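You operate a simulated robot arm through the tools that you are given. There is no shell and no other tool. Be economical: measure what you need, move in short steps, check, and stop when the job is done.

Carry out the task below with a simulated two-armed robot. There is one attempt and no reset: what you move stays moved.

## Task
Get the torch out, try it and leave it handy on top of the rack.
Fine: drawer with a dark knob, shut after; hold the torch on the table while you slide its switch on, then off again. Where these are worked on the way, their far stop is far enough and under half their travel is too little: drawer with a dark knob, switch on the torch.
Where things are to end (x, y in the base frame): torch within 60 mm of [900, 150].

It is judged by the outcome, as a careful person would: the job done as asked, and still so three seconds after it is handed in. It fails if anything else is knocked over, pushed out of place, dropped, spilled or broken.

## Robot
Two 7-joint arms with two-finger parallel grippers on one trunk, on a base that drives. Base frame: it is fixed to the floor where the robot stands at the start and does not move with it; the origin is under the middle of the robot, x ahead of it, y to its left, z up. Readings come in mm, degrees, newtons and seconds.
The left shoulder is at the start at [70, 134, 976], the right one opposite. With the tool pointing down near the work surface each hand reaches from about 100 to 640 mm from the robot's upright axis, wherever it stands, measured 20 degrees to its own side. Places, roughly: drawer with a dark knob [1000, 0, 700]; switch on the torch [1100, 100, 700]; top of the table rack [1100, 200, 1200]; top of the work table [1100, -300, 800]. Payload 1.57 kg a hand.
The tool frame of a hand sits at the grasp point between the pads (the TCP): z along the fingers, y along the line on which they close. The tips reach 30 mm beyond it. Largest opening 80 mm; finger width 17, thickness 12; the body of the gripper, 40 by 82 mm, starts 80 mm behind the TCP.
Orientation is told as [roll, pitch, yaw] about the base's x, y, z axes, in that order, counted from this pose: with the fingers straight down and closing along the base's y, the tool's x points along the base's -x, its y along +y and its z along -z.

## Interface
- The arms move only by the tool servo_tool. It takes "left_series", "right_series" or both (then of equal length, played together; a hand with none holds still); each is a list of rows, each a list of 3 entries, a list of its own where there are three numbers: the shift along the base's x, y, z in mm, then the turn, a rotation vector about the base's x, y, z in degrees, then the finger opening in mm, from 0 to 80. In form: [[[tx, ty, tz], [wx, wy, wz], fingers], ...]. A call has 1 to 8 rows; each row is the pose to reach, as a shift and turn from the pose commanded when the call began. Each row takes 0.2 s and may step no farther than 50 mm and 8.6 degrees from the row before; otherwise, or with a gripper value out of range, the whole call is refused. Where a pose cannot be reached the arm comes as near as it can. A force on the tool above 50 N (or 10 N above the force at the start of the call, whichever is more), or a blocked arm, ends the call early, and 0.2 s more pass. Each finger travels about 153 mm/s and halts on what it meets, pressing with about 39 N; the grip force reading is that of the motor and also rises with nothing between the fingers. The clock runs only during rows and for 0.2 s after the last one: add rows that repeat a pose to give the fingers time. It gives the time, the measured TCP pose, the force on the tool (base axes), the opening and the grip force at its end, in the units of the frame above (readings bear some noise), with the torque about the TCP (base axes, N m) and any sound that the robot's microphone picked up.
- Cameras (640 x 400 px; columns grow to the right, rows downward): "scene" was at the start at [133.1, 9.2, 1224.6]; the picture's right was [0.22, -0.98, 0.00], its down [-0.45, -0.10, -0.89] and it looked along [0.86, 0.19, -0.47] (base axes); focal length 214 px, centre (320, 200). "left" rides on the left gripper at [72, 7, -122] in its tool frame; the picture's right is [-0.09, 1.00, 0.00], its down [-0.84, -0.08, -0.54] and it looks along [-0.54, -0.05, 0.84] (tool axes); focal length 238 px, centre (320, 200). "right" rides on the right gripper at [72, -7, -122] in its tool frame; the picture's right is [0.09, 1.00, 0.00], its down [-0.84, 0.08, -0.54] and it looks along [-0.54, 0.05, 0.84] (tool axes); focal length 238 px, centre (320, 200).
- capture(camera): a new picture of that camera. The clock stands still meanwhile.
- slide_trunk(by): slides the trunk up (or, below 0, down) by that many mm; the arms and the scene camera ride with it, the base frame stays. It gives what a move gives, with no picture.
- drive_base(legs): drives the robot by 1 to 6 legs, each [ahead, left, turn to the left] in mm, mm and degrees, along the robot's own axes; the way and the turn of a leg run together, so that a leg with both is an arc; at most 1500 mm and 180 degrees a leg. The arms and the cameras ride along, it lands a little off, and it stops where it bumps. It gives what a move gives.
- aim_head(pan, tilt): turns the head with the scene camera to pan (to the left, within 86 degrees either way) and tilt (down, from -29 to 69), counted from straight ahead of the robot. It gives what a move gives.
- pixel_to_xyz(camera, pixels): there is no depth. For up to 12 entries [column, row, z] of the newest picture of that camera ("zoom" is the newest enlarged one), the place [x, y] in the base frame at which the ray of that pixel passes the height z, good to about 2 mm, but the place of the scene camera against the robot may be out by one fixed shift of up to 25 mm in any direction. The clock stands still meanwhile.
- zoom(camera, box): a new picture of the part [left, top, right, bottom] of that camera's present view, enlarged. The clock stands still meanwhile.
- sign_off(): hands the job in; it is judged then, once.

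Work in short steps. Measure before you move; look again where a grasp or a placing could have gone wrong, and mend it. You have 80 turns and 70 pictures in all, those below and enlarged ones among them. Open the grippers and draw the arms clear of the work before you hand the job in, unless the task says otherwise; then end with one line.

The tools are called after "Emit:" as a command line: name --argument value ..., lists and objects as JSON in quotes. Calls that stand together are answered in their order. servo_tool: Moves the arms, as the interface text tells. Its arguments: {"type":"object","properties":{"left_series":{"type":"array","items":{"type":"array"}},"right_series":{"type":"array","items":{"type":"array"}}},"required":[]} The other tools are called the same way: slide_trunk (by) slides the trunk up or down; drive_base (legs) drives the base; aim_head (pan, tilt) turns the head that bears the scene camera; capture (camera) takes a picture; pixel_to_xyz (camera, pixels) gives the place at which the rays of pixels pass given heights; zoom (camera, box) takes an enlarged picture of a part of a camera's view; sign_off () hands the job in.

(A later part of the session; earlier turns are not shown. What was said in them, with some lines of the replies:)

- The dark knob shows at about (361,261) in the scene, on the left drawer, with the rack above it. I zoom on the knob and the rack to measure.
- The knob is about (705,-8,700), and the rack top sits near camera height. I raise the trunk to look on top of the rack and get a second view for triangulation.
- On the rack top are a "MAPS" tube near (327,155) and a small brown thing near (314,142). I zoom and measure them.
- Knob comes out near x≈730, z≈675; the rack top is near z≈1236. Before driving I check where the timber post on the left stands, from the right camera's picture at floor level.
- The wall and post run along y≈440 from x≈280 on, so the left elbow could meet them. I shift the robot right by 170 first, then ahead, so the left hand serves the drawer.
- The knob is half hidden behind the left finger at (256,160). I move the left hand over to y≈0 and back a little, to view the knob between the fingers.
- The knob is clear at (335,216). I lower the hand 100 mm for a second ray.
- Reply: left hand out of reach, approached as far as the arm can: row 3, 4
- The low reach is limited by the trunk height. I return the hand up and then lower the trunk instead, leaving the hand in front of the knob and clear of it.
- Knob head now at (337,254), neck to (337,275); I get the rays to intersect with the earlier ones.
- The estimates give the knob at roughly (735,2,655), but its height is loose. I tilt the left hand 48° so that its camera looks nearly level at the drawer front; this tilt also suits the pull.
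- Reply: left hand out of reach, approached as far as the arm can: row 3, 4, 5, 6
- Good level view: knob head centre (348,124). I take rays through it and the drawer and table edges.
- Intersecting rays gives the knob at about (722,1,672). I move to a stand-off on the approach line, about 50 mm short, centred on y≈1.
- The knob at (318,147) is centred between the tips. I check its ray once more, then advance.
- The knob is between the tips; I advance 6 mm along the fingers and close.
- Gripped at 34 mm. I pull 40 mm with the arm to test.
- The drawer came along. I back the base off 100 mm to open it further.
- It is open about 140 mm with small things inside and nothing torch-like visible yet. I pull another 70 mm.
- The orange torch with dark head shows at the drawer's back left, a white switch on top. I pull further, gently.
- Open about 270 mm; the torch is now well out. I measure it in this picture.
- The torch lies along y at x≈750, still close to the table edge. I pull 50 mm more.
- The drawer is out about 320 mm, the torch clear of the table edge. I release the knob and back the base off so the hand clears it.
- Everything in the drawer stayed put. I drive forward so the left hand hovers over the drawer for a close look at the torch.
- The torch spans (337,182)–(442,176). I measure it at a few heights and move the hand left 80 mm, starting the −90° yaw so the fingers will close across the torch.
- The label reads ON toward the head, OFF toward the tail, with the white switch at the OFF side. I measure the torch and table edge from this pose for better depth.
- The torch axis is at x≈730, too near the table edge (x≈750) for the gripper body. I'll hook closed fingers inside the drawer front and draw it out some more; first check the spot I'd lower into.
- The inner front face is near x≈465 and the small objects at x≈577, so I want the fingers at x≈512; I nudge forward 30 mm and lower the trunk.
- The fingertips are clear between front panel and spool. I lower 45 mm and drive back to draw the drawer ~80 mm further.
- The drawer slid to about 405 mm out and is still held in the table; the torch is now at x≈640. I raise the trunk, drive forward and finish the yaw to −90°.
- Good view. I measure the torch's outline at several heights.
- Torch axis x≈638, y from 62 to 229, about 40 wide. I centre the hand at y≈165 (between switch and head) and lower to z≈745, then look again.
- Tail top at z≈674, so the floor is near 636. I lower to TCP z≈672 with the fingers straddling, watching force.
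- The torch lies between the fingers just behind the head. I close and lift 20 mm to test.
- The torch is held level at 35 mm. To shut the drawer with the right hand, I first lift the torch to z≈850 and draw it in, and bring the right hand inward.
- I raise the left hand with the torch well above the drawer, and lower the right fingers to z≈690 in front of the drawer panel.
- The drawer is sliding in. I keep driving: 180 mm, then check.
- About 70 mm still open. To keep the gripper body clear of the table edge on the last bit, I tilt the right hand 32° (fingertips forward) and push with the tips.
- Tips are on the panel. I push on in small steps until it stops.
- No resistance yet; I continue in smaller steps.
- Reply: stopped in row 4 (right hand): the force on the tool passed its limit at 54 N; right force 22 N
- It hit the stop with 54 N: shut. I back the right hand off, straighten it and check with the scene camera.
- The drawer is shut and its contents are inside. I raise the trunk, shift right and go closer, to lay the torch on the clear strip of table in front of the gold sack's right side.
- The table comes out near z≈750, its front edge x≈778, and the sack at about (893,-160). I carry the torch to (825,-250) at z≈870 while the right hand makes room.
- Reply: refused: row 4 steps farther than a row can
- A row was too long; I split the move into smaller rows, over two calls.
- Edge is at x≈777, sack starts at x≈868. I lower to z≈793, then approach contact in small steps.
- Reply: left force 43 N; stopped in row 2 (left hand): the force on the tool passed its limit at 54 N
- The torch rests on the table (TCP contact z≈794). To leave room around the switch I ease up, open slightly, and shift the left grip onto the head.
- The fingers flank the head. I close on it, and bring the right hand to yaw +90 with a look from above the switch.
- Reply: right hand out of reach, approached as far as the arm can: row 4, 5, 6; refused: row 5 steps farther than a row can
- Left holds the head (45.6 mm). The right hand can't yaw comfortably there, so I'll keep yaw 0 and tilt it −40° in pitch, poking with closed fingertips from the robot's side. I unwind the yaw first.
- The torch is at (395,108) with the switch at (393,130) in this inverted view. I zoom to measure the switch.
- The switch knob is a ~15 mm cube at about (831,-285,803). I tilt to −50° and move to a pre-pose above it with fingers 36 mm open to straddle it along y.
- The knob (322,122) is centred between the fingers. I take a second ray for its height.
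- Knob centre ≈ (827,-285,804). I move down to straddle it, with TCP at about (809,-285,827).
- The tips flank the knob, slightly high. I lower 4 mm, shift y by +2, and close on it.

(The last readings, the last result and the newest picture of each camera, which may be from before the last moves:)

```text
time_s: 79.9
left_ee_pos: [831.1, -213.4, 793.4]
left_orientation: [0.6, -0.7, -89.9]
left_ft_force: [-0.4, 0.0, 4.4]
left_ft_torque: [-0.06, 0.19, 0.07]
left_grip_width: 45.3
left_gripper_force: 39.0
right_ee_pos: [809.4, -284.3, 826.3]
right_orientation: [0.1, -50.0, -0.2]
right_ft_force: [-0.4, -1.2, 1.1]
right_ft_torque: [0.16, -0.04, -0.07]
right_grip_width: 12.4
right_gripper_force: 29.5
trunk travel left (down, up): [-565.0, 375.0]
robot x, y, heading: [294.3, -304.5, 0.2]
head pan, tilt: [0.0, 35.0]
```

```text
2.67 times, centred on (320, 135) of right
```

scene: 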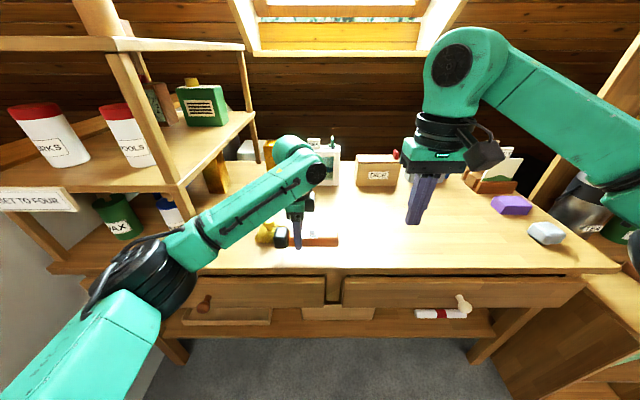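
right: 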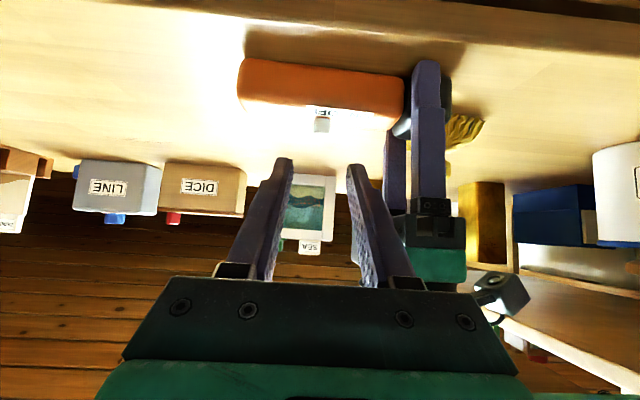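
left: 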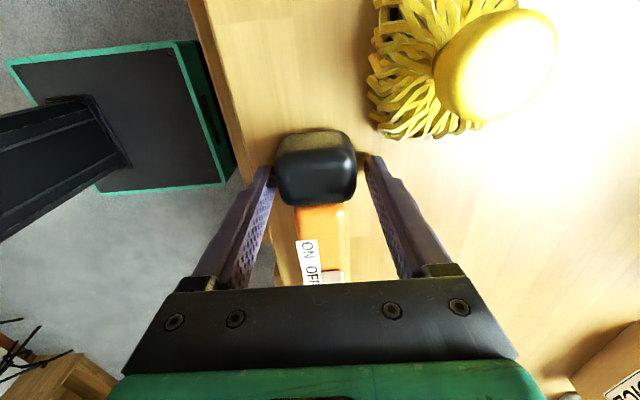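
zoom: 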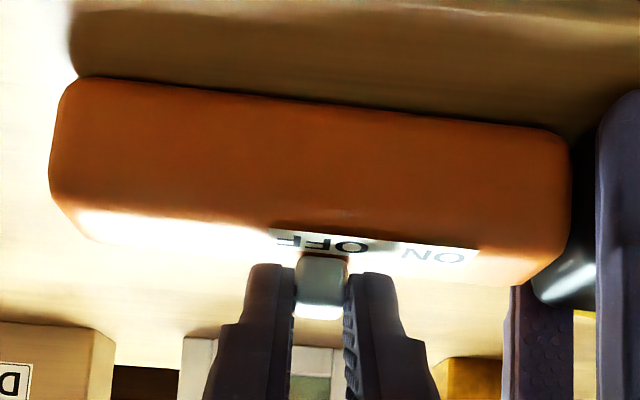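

The switch is gripped (12.4 mm). I slide it toward ON (+y) 12 mm and read the force.

Emit:
servo_tool --right_series '[[[0, 3, 0], [0, 0, 0], 8], [[0, 6, 0], [0, 0, 0], 8], [[0, 9, 0], [0, 0, 0], 8], [[0, 12, 0], [0, 0, 0], 8]]'

Emit:
zoom --camera "right" --box '[200, 60, 440, 210]'

```text
time_s: 80.9
left_ee_pos: [831.0, -214.0, 793.4]
left_orientation: [0.6, -0.7, -89.8]
left_ft_force: [3.3, -0.3, 1.3]
left_ft_torque: [0.15, 0.17, 0.14]
left_grip_width: 45.7
left_gripper_force: 39.3
right_ee_pos: [809.5, -272.0, 826.2]
right_orientation: [0.2, -50.2, -0.3]
right_ft_force: [-1.9, 0.2, 6.2]
right_ft_torque: [0.09, -0.08, -0.04]
right_grip_width: 12.1
right_gripper_force: 29.0
trunk travel left (down, up): [-565.0, 375.0]
robot x, y, heading: [292.5, -301.7, 0.2]
head pan, tilt: [0.0, 35.0]
```

```text
2.67 times, centred on (320, 135) of right
```

zoom: 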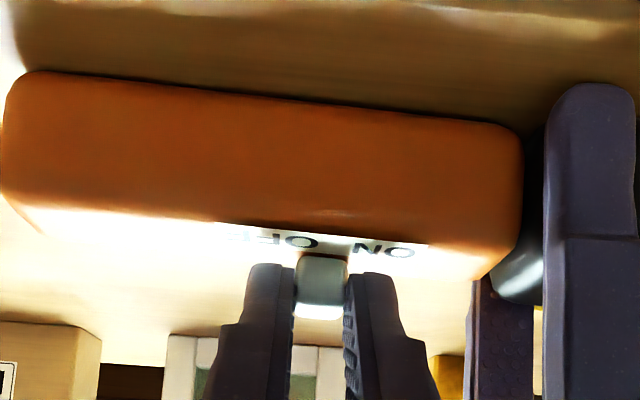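

It is moving freely, now midway between OFF and ON. I go on in 2 mm steps.

Emit:
servo_tool --right_series '[[[0, 2, 0], [0, 0, 0], 8], [[0, 4, 0], [0, 0, 0], 8], [[0, 6, 0], [0, 0, 0], 8], [[0, 8, 0], [0, 0, 0], 8], [[0, 10, 0], [0, 0, 0], 8], [[0, 12, 0], [0, 0, 0], 8]]'

Emit:
zoom --camera "right" --box '[200, 60, 440, 210]'

```text
time_s: 82.3
left_ee_pos: [829.5, -213.8, 794.2]
left_orientation: [0.4, -0.7, -90.0]
left_ft_force: [4.5, 1.1, 0.2]
left_ft_torque: [-0.09, 0.2, 0.21]
left_grip_width: 45.6
left_gripper_force: 38.9
right_ee_pos: [809.5, -259.2, 825.4]
right_orientation: [0.2, -50.1, -0.2]
right_ft_force: [-1.7, -1.3, 11.1]
right_ft_torque: [0.11, -0.26, -0.07]
right_grip_width: 12.1
right_gripper_force: 29.2
trunk travel left (down, up): [-565.0, 375.0]
robot x, y, heading: [295.9, -302.7, 0.1]
head pan, tilt: [0.0, 35.0]
```

```text
2.67 times, centred on (320, 135) of right
```

zoom: 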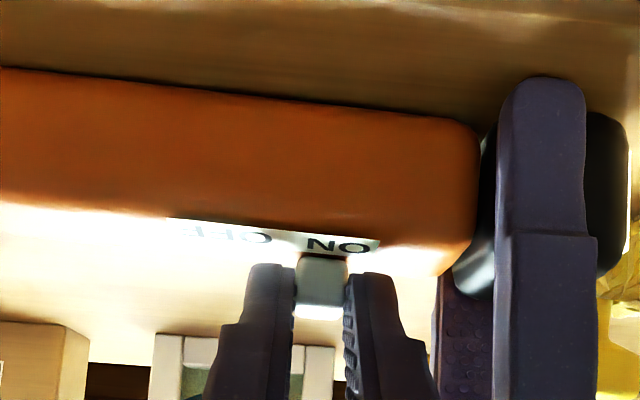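

Knob is nearly under ON; I push the last few mm to the stop.

Emit:
servo_tool --right_series '[[[0, 1.5, 0], [0, 0, 0], 8], [[0, 3, 0], [0, 0, 0], 8], [[0, 4.5, 0], [0, 0, 0], 8], [[0, 6, 0], [0, 0, 0], 8], [[0, 7.5, 0], [0, 0, 0], 8]]'

Emit:
zoom --camera "right" --box '[200, 60, 440, 210]'

```text
time_s: 83.5
left_ee_pos: [830.6, -212.6, 793.8]
left_orientation: [0.5, -0.6, -89.8]
left_ft_force: [-2.0, 14.8, -1.9]
left_ft_torque: [-1.05, 0.1, 0.0]
left_grip_width: 45.4
left_gripper_force: 39.0
right_ee_pos: [809.1, -253.2, 825.1]
right_orientation: [0.0, -50.2, -0.4]
right_ft_force: [3.0, -17.2, 11.6]
right_ft_torque: [-0.22, -0.2, -0.39]
right_grip_width: 12.2
right_gripper_force: 30.1
trunk travel left (down, up): [-565.0, 375.0]
robot x, y, heading: [292.9, -304.3, -0.0]
head pan, tilt: [0.0, 35.0]
```

```text
2.67 times, centred on (320, 135) of right
```

zoom: 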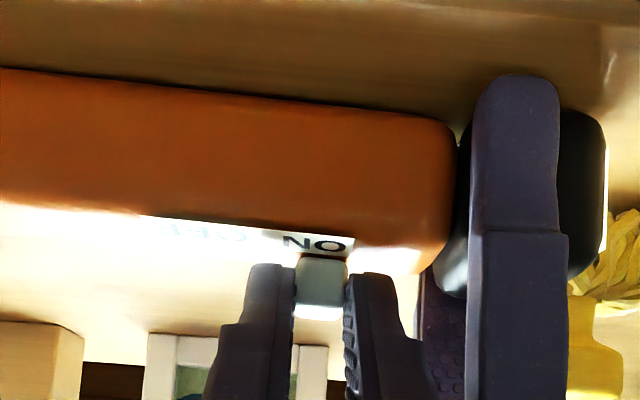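

The stop is reached (17 N) with the knob under ON. Now I slide it back toward OFF (−y).

Emit:
servo_tool --right_series '[[[0, -3, 0], [0, 0, 0], 8], [[0, -7, 0], [0, 0, 0], 8], [[0, -11, 0], [0, 0, 0], 8], [[0, -15, 0], [0, 0, 0], 8], [[0, -19, 0], [0, 0, 0], 8], [[0, -23, 0], [0, 0, 0], 8], [[0, -26, 0], [0, 0, 0], 8], [[0, -28, 0], [0, 0, 0], 8]]'

Emit:
servo_tool --right_series '[[[0, -1.5, 0], [0, 0, 0], 8], [[0, -3, 0], [0, 0, 0], 8], [[0, -4.5, 0], [0, 0, 0], 8], [[0, -5.5, 0], [0, 0, 0], 8]]'

Emit:
zoom --camera "right" --box '[200, 60, 440, 210]'

```text
time_s: 85.3
left_ee_pos: [831.5, -214.1, 793.5]
left_orientation: [0.5, -0.6, -89.9]
left_ft_force: [-5.9, -1.9, -1.7]
left_ft_torque: [0.34, 0.3, -0.22]
left_grip_width: 45.5
left_gripper_force: 39.3
right_ee_pos: [809.5, -281.5, 825.6]
right_orientation: [0.3, -50.0, -0.1]
right_ft_force: [5.5, 0.6, 7.6]
right_ft_torque: [0.13, -0.39, -0.05]
right_grip_width: 12.2
right_gripper_force: 30.2
trunk travel left (down, up): [-565.0, 375.0]
robot x, y, heading: [294.5, -302.9, -0.1]
head pan, tilt: [0.0, 35.0]
```

```text
time_s: 86.3
left_ee_pos: [831.6, -214.1, 793.6]
left_orientation: [0.5, -0.7, -89.9]
left_ft_force: [-6.4, -2.9, -0.4]
left_ft_torque: [0.24, 0.1, -0.45]
left_grip_width: 45.7
left_gripper_force: 38.8
right_ee_pos: [809.5, -284.1, 825.6]
right_orientation: [0.2, -50.1, -0.1]
right_ft_force: [6.7, 1.0, 5.4]
right_ft_torque: [0.18, -0.32, -0.09]
right_grip_width: 12.3
right_gripper_force: 29.2
trunk travel left (down, up): [-565.0, 375.0]
robot x, y, heading: [293.7, -303.4, 0.2]
head pan, tilt: [0.0, 35.0]
```

```text
2.67 times, centred on (320, 135) of right
```

zoom: 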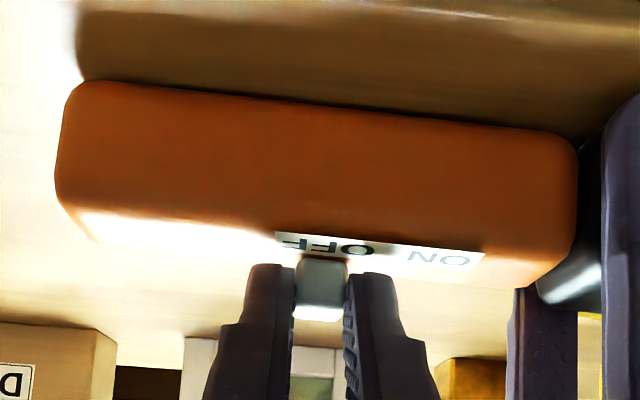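

It is almost back; I press a little more to reach the OFF stop surely.

Emit:
servo_tool --right_series '[[[0, -1.5, 0], [0, 0, 0], 8], [[0, -3, 0], [0, 0, 0], 8], [[0, -4.5, 0], [0, 0, 0], 8], [[0, -4.5, 0], [0, 0, 0], 8]]'

Emit:
zoom --camera "right" --box '[200, 60, 440, 210]'

```text
time_s: 87.3
left_ee_pos: [831.6, -215.0, 794.5]
left_orientation: [0.6, -0.8, -90.0]
left_ft_force: [-4.0, -9.0, 0.5]
left_ft_torque: [0.63, 0.11, -0.35]
left_grip_width: 45.5
left_gripper_force: 39.2
right_ee_pos: [808.7, -288.7, 825.1]
right_orientation: [0.2, -50.0, -0.1]
right_ft_force: [4.0, 10.5, 6.5]
right_ft_torque: [0.2, -0.24, 0.24]
right_grip_width: 11.9
right_gripper_force: 29.2
trunk travel left (down, up): [-565.0, 375.0]
robot x, y, heading: [293.6, -305.0, 0.1]
head pan, tilt: [0.0, 35.0]
```

```text
2.67 times, centred on (320, 135) of right
```

zoom: 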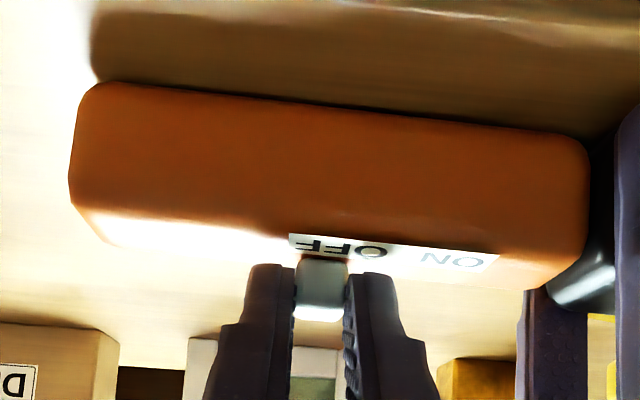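

OFF stop reached (10 N resisting). I open the right fingers, lift off straight up and draw the hand back to the right.

Emit:
servo_tool --right_series '[[[0, 0, 0], [0, 0, 0], 30], [[0, 0, 0], [0, 0, 0], 36], [[0, 0, 20], [0, 0, 0], 36], [[-15, -20, 50], [0, 0, 0], 36], [[-40, -50, 75], [0, 8, 0], 36], [[-60, -85, 100], [0, 16, 0], 36], [[-80, -120, 120], [0, 24, 0], 36], [[-90, -155, 140], [0, 32, 0], 36]]'

Emit:
servo_tool --right_series '[[[-20, -20, 10], [0, 8, 0], 36], [[-40, -40, 20], [0, 16, 0], 36], [[-60, -60, 30], [0, 18, 0], 36]]'

Emit:
zoom --camera "scene" --box '[200, 140, 440, 290]'

```text
time_s: 89.1
left_ee_pos: [831.1, -215.3, 792.8]
left_orientation: [0.5, -0.7, -89.9]
left_ft_force: [1.5, 0.3, 4.7]
left_ft_torque: [0.04, 0.16, -0.01]
left_grip_width: 45.5
left_gripper_force: 39.3
right_ee_pos: [719.5, -445.8, 963.6]
right_orientation: [0.0, -17.7, -0.1]
right_ft_force: [0.0, -0.2, 0.0]
right_ft_torque: [0.02, -0.02, 0.0]
right_grip_width: 36.0
right_gripper_force: 0.1
trunk travel left (down, up): [-565.0, 375.0]
robot x, y, heading: [292.2, -305.2, 0.3]
head pan, tilt: [0.0, 35.0]
```

```text
time_s: 89.9
left_ee_pos: [830.8, -212.8, 793.9]
left_orientation: [0.5, -0.7, -89.9]
left_ft_force: [-2.0, -1.8, 6.6]
left_ft_torque: [-0.02, 0.21, 0.06]
left_grip_width: 45.2
left_gripper_force: 38.6
right_ee_pos: [658.8, -506.5, 995.7]
right_orientation: [0.1, 0.0, 0.0]
right_ft_force: [-0.8, 0.7, -0.5]
right_ft_torque: [0.0, 0.0, -0.03]
right_grip_width: 35.7
right_gripper_force: 0.1
trunk travel left (down, up): [-565.0, 375.0]
robot x, y, heading: [291.4, -302.2, 0.1]
head pan, tilt: [0.0, 35.0]
```

```text
2.67 times, centred on (320, 215) of scene
```

zoom: 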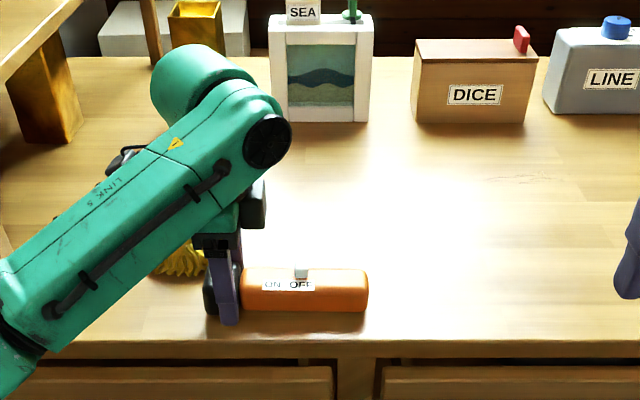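

The switch is OFF and the torch undisturbed. I shift the left grip back along the body to y≈-258 for a balanced lift.

Emit:
servo_tool --left_series '[[[0, 0, 0], [0, 0, 0], 60], [[0, 0, 0], [0, 0, 0], 62], [[0, -22, 0], [0, 0, 0], 62], [[0, -44, 0], [0, 0, 0], 62], [[0, -44, 0], [0, 0, 0], 40], [[0, -44, 0], [0, 0, 0], 20], [[0, -44, 0], [0, 0, 0], 20], [[0, -44, 0], [0, 0, 0], 20]]'

Emit:
servo_tool --left_series '[[[0, 0, 15], [0, 0, 0], 20], [[0, 0, 45], [0, 0, 0], 20], [[0, 0, 90], [0, 0, 0], 20], [[-20, 0, 130], [0, 0, 0], 20], [[-60, 0, 155], [0, 0, 0], 20], [[-100, 0, 180], [0, 0, 0], 20], [[-140, 0, 200], [0, 0, 0], 20]]'

Emit:
capture --camera "left"

```text
time_s: 91.7
left_ee_pos: [831.3, -257.1, 794.3]
left_orientation: [0.4, -0.8, -89.9]
left_ft_force: [0.1, -0.5, 1.1]
left_ft_torque: [0.09, 0.02, -0.02]
left_grip_width: 35.5
left_gripper_force: 38.9
right_ee_pos: [659.5, -504.8, 994.6]
right_orientation: [0.0, 0.0, -0.1]
right_ft_force: [-0.7, -0.2, 0.6]
right_ft_torque: [-0.02, 0.0, 0.02]
right_grip_width: 36.0
right_gripper_force: 0.0
trunk travel left (down, up): [-565.0, 375.0]
robot x, y, heading: [292.9, -301.6, 0.1]
head pan, tilt: [0.0, 35.0]
```

```text
time_s: 93.3
left_ee_pos: [690.9, -258.3, 994.3]
left_orientation: [0.5, -0.8, -89.7]
left_ft_force: [0.1, 0.7, -1.6]
left_ft_torque: [0.02, 0.0, 0.04]
left_grip_width: 35.4
left_gripper_force: 38.8
right_ee_pos: [659.5, -504.3, 995.6]
right_orientation: [0.1, 0.0, -0.1]
right_ft_force: [0.5, -0.1, -0.1]
right_ft_torque: [-0.01, -0.01, 0.0]
right_grip_width: 36.1
right_gripper_force: 0.1
trunk travel left (down, up): [-565.0, 375.0]
robot x, y, heading: [293.3, -304.2, -0.2]
head pan, tilt: [0.0, 35.0]
```

```text
9 pictures are left
```

left: 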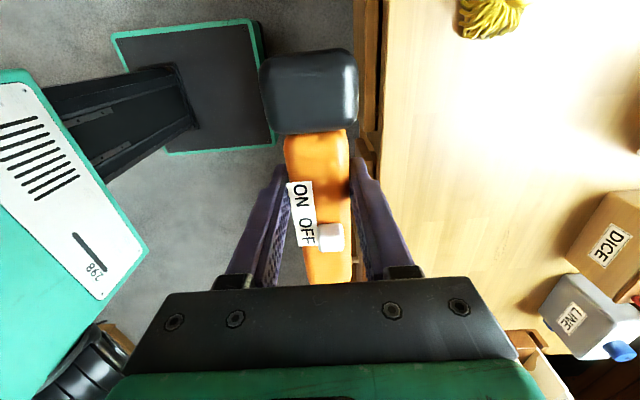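

The torch is held level with the switch OFF. I raise the trunk well above the rack top, then shift the robot left and look.

Emit:
slide_trunk --by 370

Emit:
drive_base --legs '[[0, 175, 0]]'

Emit:
servo_tool --left_series '[[[0, 40, 0], [0, 0, 0], 20], [[0, 80, 0], [0, 0, 0], 20], [[0, 120, 0], [0, 0, 0], 20], [[0, 160, 0], [0, 0, 0], 20], [[0, 200, 0], [0, 0, 0], 20], [[0, 240, 0], [0, 0, 0], 20]]'

Emit:
aim_head --pan 22 --tilt 35

Emit:
capture --camera "scene"

```text
time_s: 96.8
left_ee_pos: [692.9, -258.5, 1363.2]
left_orientation: [0.5, -0.7, -89.9]
left_ft_force: [0.9, -0.2, -1.7]
left_ft_torque: [0.0, 0.0, 0.01]
left_grip_width: 35.9
left_gripper_force: 39.0
right_ee_pos: [659.3, -504.2, 1365.5]
right_orientation: [0.0, 0.1, -0.1]
right_ft_force: [0.6, 0.1, 0.4]
right_ft_torque: [-0.01, -0.02, 0.0]
right_grip_width: 36.4
right_gripper_force: 0.1
trunk travel left (down, up): [-935.0, 5.0]
robot x, y, heading: [293.7, -304.7, 0.2]
head pan, tilt: [0.0, 35.0]
```

```text
time_s: 98.3
left_ee_pos: [691.5, -85.3, 1362.7]
left_orientation: [0.5, -0.5, -89.7]
left_ft_force: [-0.7, 0.0, -1.1]
left_ft_torque: [0.04, 0.0, -0.04]
left_grip_width: 35.7
left_gripper_force: 38.9
right_ee_pos: [659.0, -331.6, 1363.9]
right_orientation: [0.3, 0.0, -0.1]
right_ft_force: [0.9, -0.8, 0.3]
right_ft_torque: [0.04, 0.02, 0.03]
right_grip_width: 35.9
right_gripper_force: 0.1
trunk travel left (down, up): [-935.0, 5.0]
robot x, y, heading: [293.2, -127.5, 0.4]
head pan, tilt: [0.0, 35.0]
```

```text
time_s: 99.8
left_ee_pos: [689.0, 161.6, 1364.7]
left_orientation: [0.4, -0.8, -89.9]
left_ft_force: [0.9, -0.2, -1.0]
left_ft_torque: [-0.02, -0.01, -0.02]
left_grip_width: 36.0
left_gripper_force: 39.4
right_ee_pos: [659.6, -326.0, 1365.7]
right_orientation: [0.0, 0.0, -0.1]
right_ft_force: [0.3, 0.1, -0.2]
right_ft_torque: [-0.01, 0.0, -0.02]
right_grip_width: 35.7
right_gripper_force: 0.0
trunk travel left (down, up): [-935.0, 5.0]
robot x, y, heading: [296.4, -128.1, 0.3]
head pan, tilt: [0.0, 35.0]
```

```text
time_s: 100.6
left_ee_pos: [691.0, 159.5, 1363.4]
left_orientation: [0.5, -0.9, -89.8]
left_ft_force: [-0.8, 0.1, -2.3]
left_ft_torque: [0.01, -0.01, 0.04]
left_grip_width: 35.3
left_gripper_force: 39.0
right_ee_pos: [660.4, -327.3, 1364.8]
right_orientation: [0.0, 0.1, -0.1]
right_ft_force: [0.8, 0.1, -0.6]
right_ft_torque: [0.02, 0.0, -0.01]
right_grip_width: 35.9
right_gripper_force: 0.0
trunk travel left (down, up): [-935.0, 5.0]
robot x, y, heading: [291.8, -125.9, 0.1]
head pan, tilt: [22.0, 35.0]
```

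```text
8 pictures are left
```

scene: 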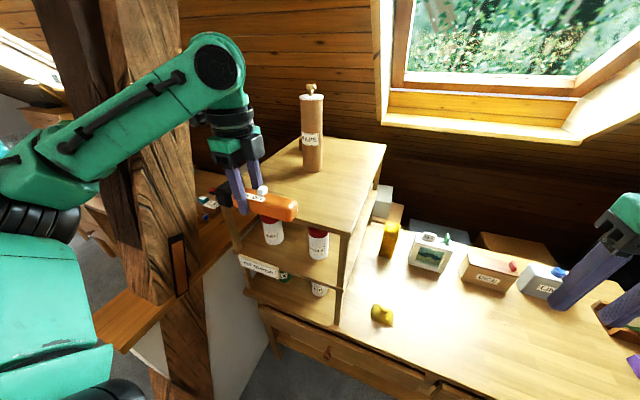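

The rack top is clear in front of the tube. I measure its corners, then extend the arm over the rack before driving further, so the elbow draws away from the post.

Emit:
pixel_to_xyz --camera "scene" --pixels '[[344, 230, 1236], [313, 171, 1236], [386, 146, 1236], [285, 213, 1236]]'

Emit:
servo_tool --left_series '[[[40, 0, 0], [0, 0, 0], 20], [[80, 0, 0], [0, 0, 0], 20], [[110, 0, 0], [0, 0, 0], 20], [[130, 0, -10], [0, 0, 0], 20], [[150, 0, -20], [0, 0, 0], 20]]'

Emit:
capture --camera "scene"

```text
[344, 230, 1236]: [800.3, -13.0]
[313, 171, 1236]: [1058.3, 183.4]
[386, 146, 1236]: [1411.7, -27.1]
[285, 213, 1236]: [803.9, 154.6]
```

```text
time_s: 101.8
left_ee_pos: [843.9, 157.5, 1341.9]
left_orientation: [0.3, -0.8, -89.7]
left_ft_force: [1.0, -0.1, -2.1]
left_ft_torque: [-0.02, 0.02, 0.01]
left_grip_width: 35.4
left_gripper_force: 39.0
right_ee_pos: [662.8, -328.9, 1364.2]
right_orientation: [0.0, 0.3, -0.1]
right_ft_force: [0.3, -0.5, -0.9]
right_ft_torque: [-0.01, 0.03, -0.01]
right_grip_width: 36.0
right_gripper_force: 0.1
trunk travel left (down, up): [-935.0, 5.0]
robot x, y, heading: [294.7, -131.2, 0.2]
head pan, tilt: [22.0, 35.0]
```

```text
7 pictures are left
```

scene: 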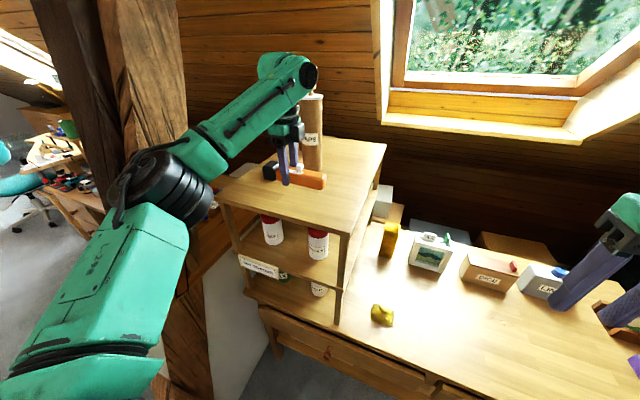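

The elbow is clear of the post (est. y≈250 against 440). I extend to x≈888 and lower to z≈1300.

Emit:
servo_tool --left_series '[[[20, 0, -10], [0, 0, 0], 20], [[35, 0, -22], [0, 0, 0], 20], [[45, 0, -42], [0, 0, 0], 20], [[45, 0, -42], [0, 0, 0], 20]]'

```text
time_s: 102.8
left_ee_pos: [880.8, 162.3, 1300.8]
left_orientation: [0.6, -0.8, -89.8]
left_ft_force: [-0.1, -0.3, -1.2]
left_ft_torque: [0.02, -0.02, 0.02]
left_grip_width: 35.4
left_gripper_force: 39.4
left hand out of reach, approached as far as the arm can: row 3, 4
right_ee_pos: [658.6, -325.1, 1364.1]
right_orientation: [0.0, 0.0, -0.1]
right_ft_force: [-0.4, -0.2, 0.9]
right_ft_torque: [-0.04, -0.03, -0.02]
right_grip_width: 36.0
right_gripper_force: 0.0
trunk travel left (down, up): [-935.0, 5.0]
robot x, y, heading: [294.1, -125.5, 0.1]
head pan, tilt: [22.0, 35.0]
```

At the reach limit, so I drive 30 mm ahead and look through the left camera before lowering.

Emit:
drive_base --legs '[[30, 0, 0]]'

Emit:
servo_tool --left_series '[[[-10, -2, -4], [-0.5, 0, 0], 20], [[-17, -4, -10], [-0.5, 0, 0], 20], [[-17, -4, -16], [-0.5, 0, 0], 20]]'

Emit:
zoom --camera "scene" --box '[210, 110, 402, 230]'

```text
time_s: 103.6
left_ee_pos: [905.4, 159.9, 1304.6]
left_orientation: [0.7, -0.7, -90.0]
left_ft_force: [-1.1, 0.1, -1.4]
left_ft_torque: [-0.01, -0.06, 0.0]
left_grip_width: 35.5
left_gripper_force: 39.3
right_ee_pos: [683.0, -327.0, 1367.7]
right_orientation: [0.0, -0.3, -0.1]
right_ft_force: [-0.2, 0.2, -0.1]
right_ft_torque: [0.04, -0.07, -0.01]
right_grip_width: 35.8
right_gripper_force: 0.0
trunk travel left (down, up): [-935.0, 5.0]
robot x, y, heading: [326.1, -128.2, 0.4]
head pan, tilt: [22.0, 35.0]
```

```text
time_s: 104.4
left_ee_pos: [893.4, 154.5, 1286.1]
left_orientation: [0.7, -1.2, -89.9]
left_ft_force: [0.0, -0.6, -0.9]
left_ft_torque: [0.0, 0.01, 0.01]
left_grip_width: 35.2
left_gripper_force: 38.8
right_ee_pos: [687.8, -328.2, 1366.6]
right_orientation: [0.1, 0.0, -0.1]
right_ft_force: [1.4, 0.3, -0.3]
right_ft_torque: [0.01, -0.02, -0.01]
right_grip_width: 36.1
right_gripper_force: 0.0
trunk travel left (down, up): [-935.0, 5.0]
robot x, y, heading: [321.2, -128.5, 0.4]
head pan, tilt: [22.0, 35.0]
```

```text
3.33 times, centred on (306, 170) of scene
```

zoom: 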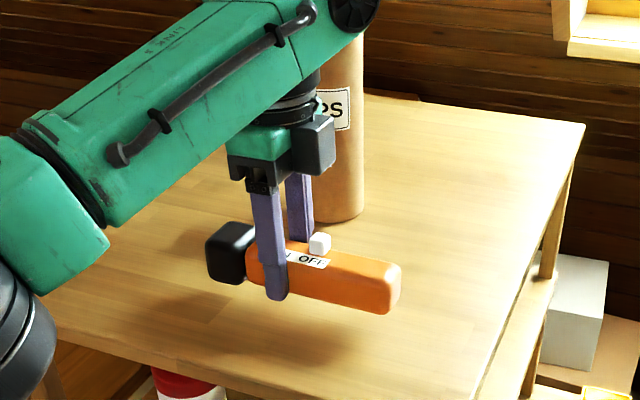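

The torch hangs a little above the top. I lower in small steps watching the force.

Emit:
servo_tool --left_series '[[[0, 0, -5], [0, 0, 0], 20], [[0, 0, -10], [0, 0, 0], 20], [[0, 0, -10], [0, 0, 0], 20]]'

Emit:
servo_tool --left_series '[[[0, 0, -3], [0, 0, 0], 20], [[0, 0, -5], [0, 0, 0], 20], [[0, 0, -5], [0, 0, 0], 20]]'

```text
time_s: 105.2
left_ee_pos: [894.6, 155.6, 1275.1]
left_orientation: [0.5, -1.2, -89.7]
left_ft_force: [0.1, -0.6, -2.1]
left_ft_torque: [0.02, 0.01, 0.05]
left_grip_width: 35.6
left_gripper_force: 39.0
right_ee_pos: [689.0, -327.7, 1366.0]
right_orientation: [0.0, 0.0, 0.0]
right_ft_force: [-0.6, 0.2, -0.2]
right_ft_torque: [0.0, -0.02, -0.02]
right_grip_width: 35.9
right_gripper_force: 0.0
trunk travel left (down, up): [-935.0, 5.0]
robot x, y, heading: [323.4, -125.7, -0.1]
head pan, tilt: [22.0, 35.0]
```

```text
time_s: 106.0
left_ee_pos: [896.1, 155.6, 1269.5]
left_orientation: [0.6, -1.3, -89.9]
left_ft_force: [-0.3, 0.7, -2.2]
left_ft_torque: [-0.01, 0.02, 0.01]
left_grip_width: 35.7
left_gripper_force: 39.3
right_ee_pos: [689.0, -327.7, 1364.7]
right_orientation: [0.0, 0.1, -0.1]
right_ft_force: [0.1, 0.5, 0.4]
right_ft_torque: [-0.01, 0.0, 0.02]
right_grip_width: 36.0
right_gripper_force: 0.2
trunk travel left (down, up): [-935.0, 5.0]
robot x, y, heading: [315.9, -128.2, -0.1]
head pan, tilt: [22.0, 35.0]
```

No contact yet; I continue down by a few mm at a time.

Emit:
servo_tool --left_series '[[[0, 0, -3], [0, 0, 0], 20], [[0, 0, -5], [0, 0, 0], 20], [[0, 0, -5], [0, 0, 0], 20]]'

Emit:
servo_tool --left_series '[[[0, 0, -2], [0, 0, 0], 20], [[0, 0, -4], [0, 0, 0], 20], [[0, 0, -4], [0, 0, 0], 20]]'

Emit:
zoom --camera "scene" --box '[210, 110, 402, 230]'

```text
time_s: 106.8
left_ee_pos: [893.7, 154.2, 1267.2]
left_orientation: [0.8, -1.2, -90.0]
left_ft_force: [9.8, 4.8, 26.0]
left_ft_torque: [0.76, 0.3, -0.27]
left_grip_width: 35.6
left_gripper_force: 39.5
right_ee_pos: [688.4, -328.5, 1366.2]
right_orientation: [0.1, 0.0, -0.1]
right_ft_force: [0.1, 0.2, -0.6]
right_ft_torque: [0.02, -0.01, 0.04]
right_grip_width: 35.9
right_gripper_force: 0.1
trunk travel left (down, up): [-935.0, 5.0]
robot x, y, heading: [322.1, -126.8, 0.1]
head pan, tilt: [22.0, 35.0]
```

```text
time_s: 107.6
left_ee_pos: [892.3, 154.2, 1265.9]
left_orientation: [1.0, -1.2, -89.9]
left_ft_force: [12.1, 4.8, 40.3]
left_ft_torque: [-0.18, 0.54, 0.08]
left_grip_width: 35.4
left_gripper_force: 39.1
right_ee_pos: [686.1, -329.8, 1367.4]
right_orientation: [0.1, -0.1, -0.1]
right_ft_force: [0.1, -0.1, 0.8]
right_ft_torque: [-0.03, 0.0, 0.02]
right_grip_width: 36.0
right_gripper_force: 0.1
trunk travel left (down, up): [-935.0, 5.0]
robot x, y, heading: [321.6, -128.5, 0.2]
head pan, tilt: [22.0, 35.0]
```

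```text
3.33 times, centred on (306, 170) of scene
```

zoom: 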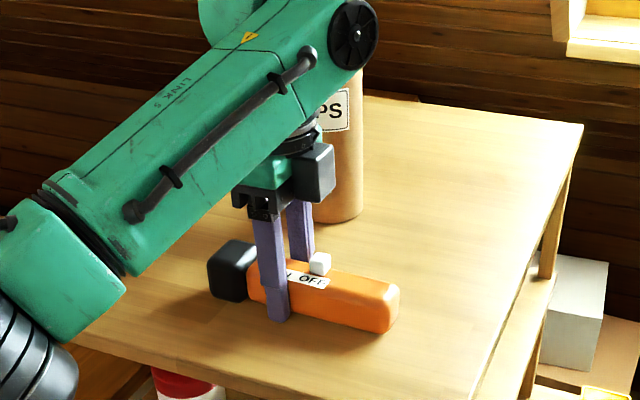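

Contact (40 N). I ease the pressure off, then open gently and look.

Emit:
servo_tool --left_series '[[[0, 0, 3], [0, 0, 0], 20], [[0, 0, 5], [0, 0, 0], 20], [[0, 0, 5], [0, 0, 0], 20]]'

Emit:
servo_tool --left_series '[[[0, 0, 0], [0, 0, 0], 40], [[0, 0, 0], [0, 0, 0], 60], [[0, 0, 0], [0, 0, 0], 66]]'

Emit:
servo_tool --left_series '[[[0, 0, 15], [0, 0, 0], 66], [[0, 0, 40], [0, 0, 0], 66], [[0, 0, 65], [0, 0, 0], 66], [[-15, 0, 85], [0, 0, 0], 66], [[-50, 0, 90], [0, 0, 0], 66], [[-90, 0, 90], [0, 0, 0], 66], [[-130, 0, 90], [0, 0, 0], 66]]'

Emit:
capture --camera "scene"

```text
time_s: 108.4
left_ee_pos: [892.7, 153.3, 1265.9]
left_orientation: [0.4, -1.2, -89.9]
left_ft_force: [0.3, -1.6, 8.2]
left_ft_torque: [-0.04, 0.2, 0.0]
left_grip_width: 35.6
left_gripper_force: 39.2
right_ee_pos: [688.5, -329.9, 1364.8]
right_orientation: [0.1, 0.0, -0.1]
right_ft_force: [-1.0, -0.3, 0.8]
right_ft_torque: [0.02, -0.02, -0.01]
right_grip_width: 36.3
right_gripper_force: 0.1
trunk travel left (down, up): [-935.0, 5.0]
robot x, y, heading: [322.9, -125.2, 0.2]
head pan, tilt: [22.0, 35.0]
```

```text
time_s: 109.2
left_ee_pos: [896.2, 154.2, 1265.7]
left_orientation: [0.5, -1.3, -89.9]
left_ft_force: [7.0, -0.4, 8.1]
left_ft_torque: [0.06, 0.1, -0.04]
left_grip_width: 59.1
left_gripper_force: 0.0
right_ee_pos: [691.2, -328.4, 1364.0]
right_orientation: [0.1, 0.1, -0.1]
right_ft_force: [-0.1, -0.3, 0.2]
right_ft_torque: [-0.02, 0.03, -0.02]
right_grip_width: 36.1
right_gripper_force: 0.1
trunk travel left (down, up): [-935.0, 5.0]
robot x, y, heading: [322.9, -123.7, -0.2]
head pan, tilt: [22.0, 35.0]
```

```text
time_s: 110.8
left_ee_pos: [762.5, 154.5, 1355.5]
left_orientation: [0.6, -1.3, -89.8]
left_ft_force: [-0.8, 0.4, -0.4]
left_ft_torque: [-0.01, -0.01, -0.01]
left_grip_width: 66.1
left_gripper_force: 0.0
right_ee_pos: [686.4, -327.1, 1365.7]
right_orientation: [0.0, -0.2, -0.1]
right_ft_force: [0.0, 0.6, 0.3]
right_ft_torque: [0.02, 0.0, 0.01]
right_grip_width: 36.0
right_gripper_force: 0.1
trunk travel left (down, up): [-935.0, 5.0]
robot x, y, heading: [315.9, -125.2, 0.2]
head pan, tilt: [22.0, 35.0]
```

```text
4 pictures are left
```

scene: 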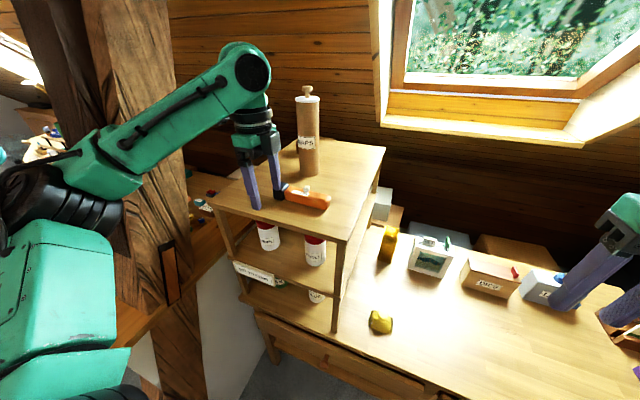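

The torch lies on the rack top, everything else in place. I back off the base to clear the work, then verify position and the drawer.

Emit:
drive_base --legs '[[-220, 0, 0]]'

Emit:
capture --camera "scene"

```text
time_s: 112.5
left_ee_pos: [553.1, 153.0, 1352.1]
left_orientation: [0.3, -1.2, -90.0]
left_ft_force: [0.8, 0.3, -1.1]
left_ft_torque: [0.03, 0.06, -0.02]
left_grip_width: 65.7
left_gripper_force: 0.1
right_ee_pos: [474.5, -329.0, 1363.5]
right_orientation: [0.0, 0.3, -0.1]
right_ft_force: [0.2, 0.0, 0.0]
right_ft_torque: [0.02, 0.06, 0.04]
right_grip_width: 36.0
right_gripper_force: 0.0
trunk travel left (down, up): [-935.0, 5.0]
robot x, y, heading: [103.4, -126.5, -0.1]
head pan, tilt: [22.0, 35.0]
```

```text
3 pictures are left
```

scene: 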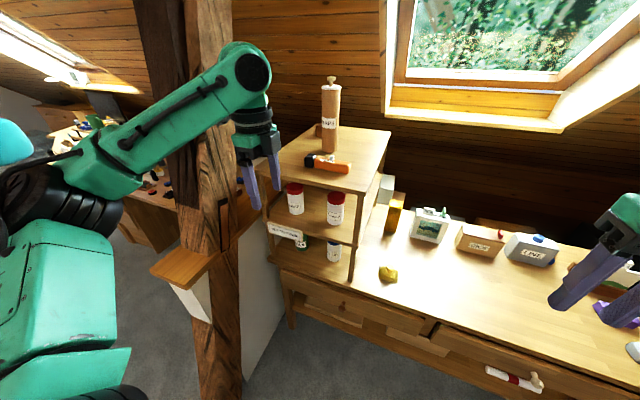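

The torch rests at (328,164). I zoom on the drawer fronts to confirm both are flush and measure the torch.

Emit:
zoom --camera "scene" --box '[260, 200, 580, 400]'

Emit:
pixel_to_xyz --camera "scene" --pixels '[[309, 164, 1240], [348, 168, 1240], [328, 166, 1240]]'

```text
2.00 times, centred on (420, 300) of scene
```

zoom: 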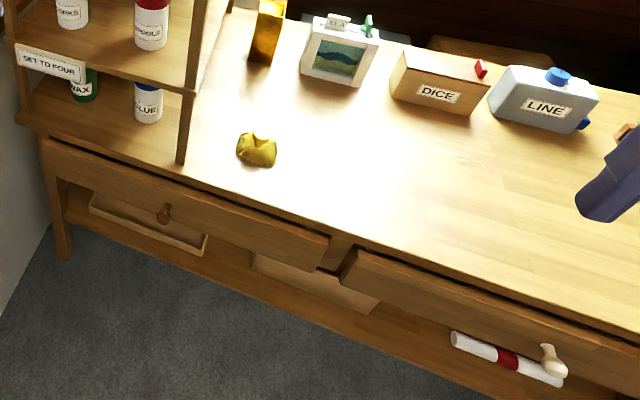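

```text
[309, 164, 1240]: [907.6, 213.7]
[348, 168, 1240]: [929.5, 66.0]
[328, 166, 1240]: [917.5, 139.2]
```

Both drawer fronts sit alike and shut, and the torch's centre is about (900,143). Hands are open and clear, so I hand in.

Emit:
sign_off

```text
The job is handed in.
```

The torch is out of the drawer, tried on and then off again, and left on top of the rack at about (900, 143), within the 60 mm allowed. The dark-knobbed drawer is shut, and both hands are open and clear of the work.
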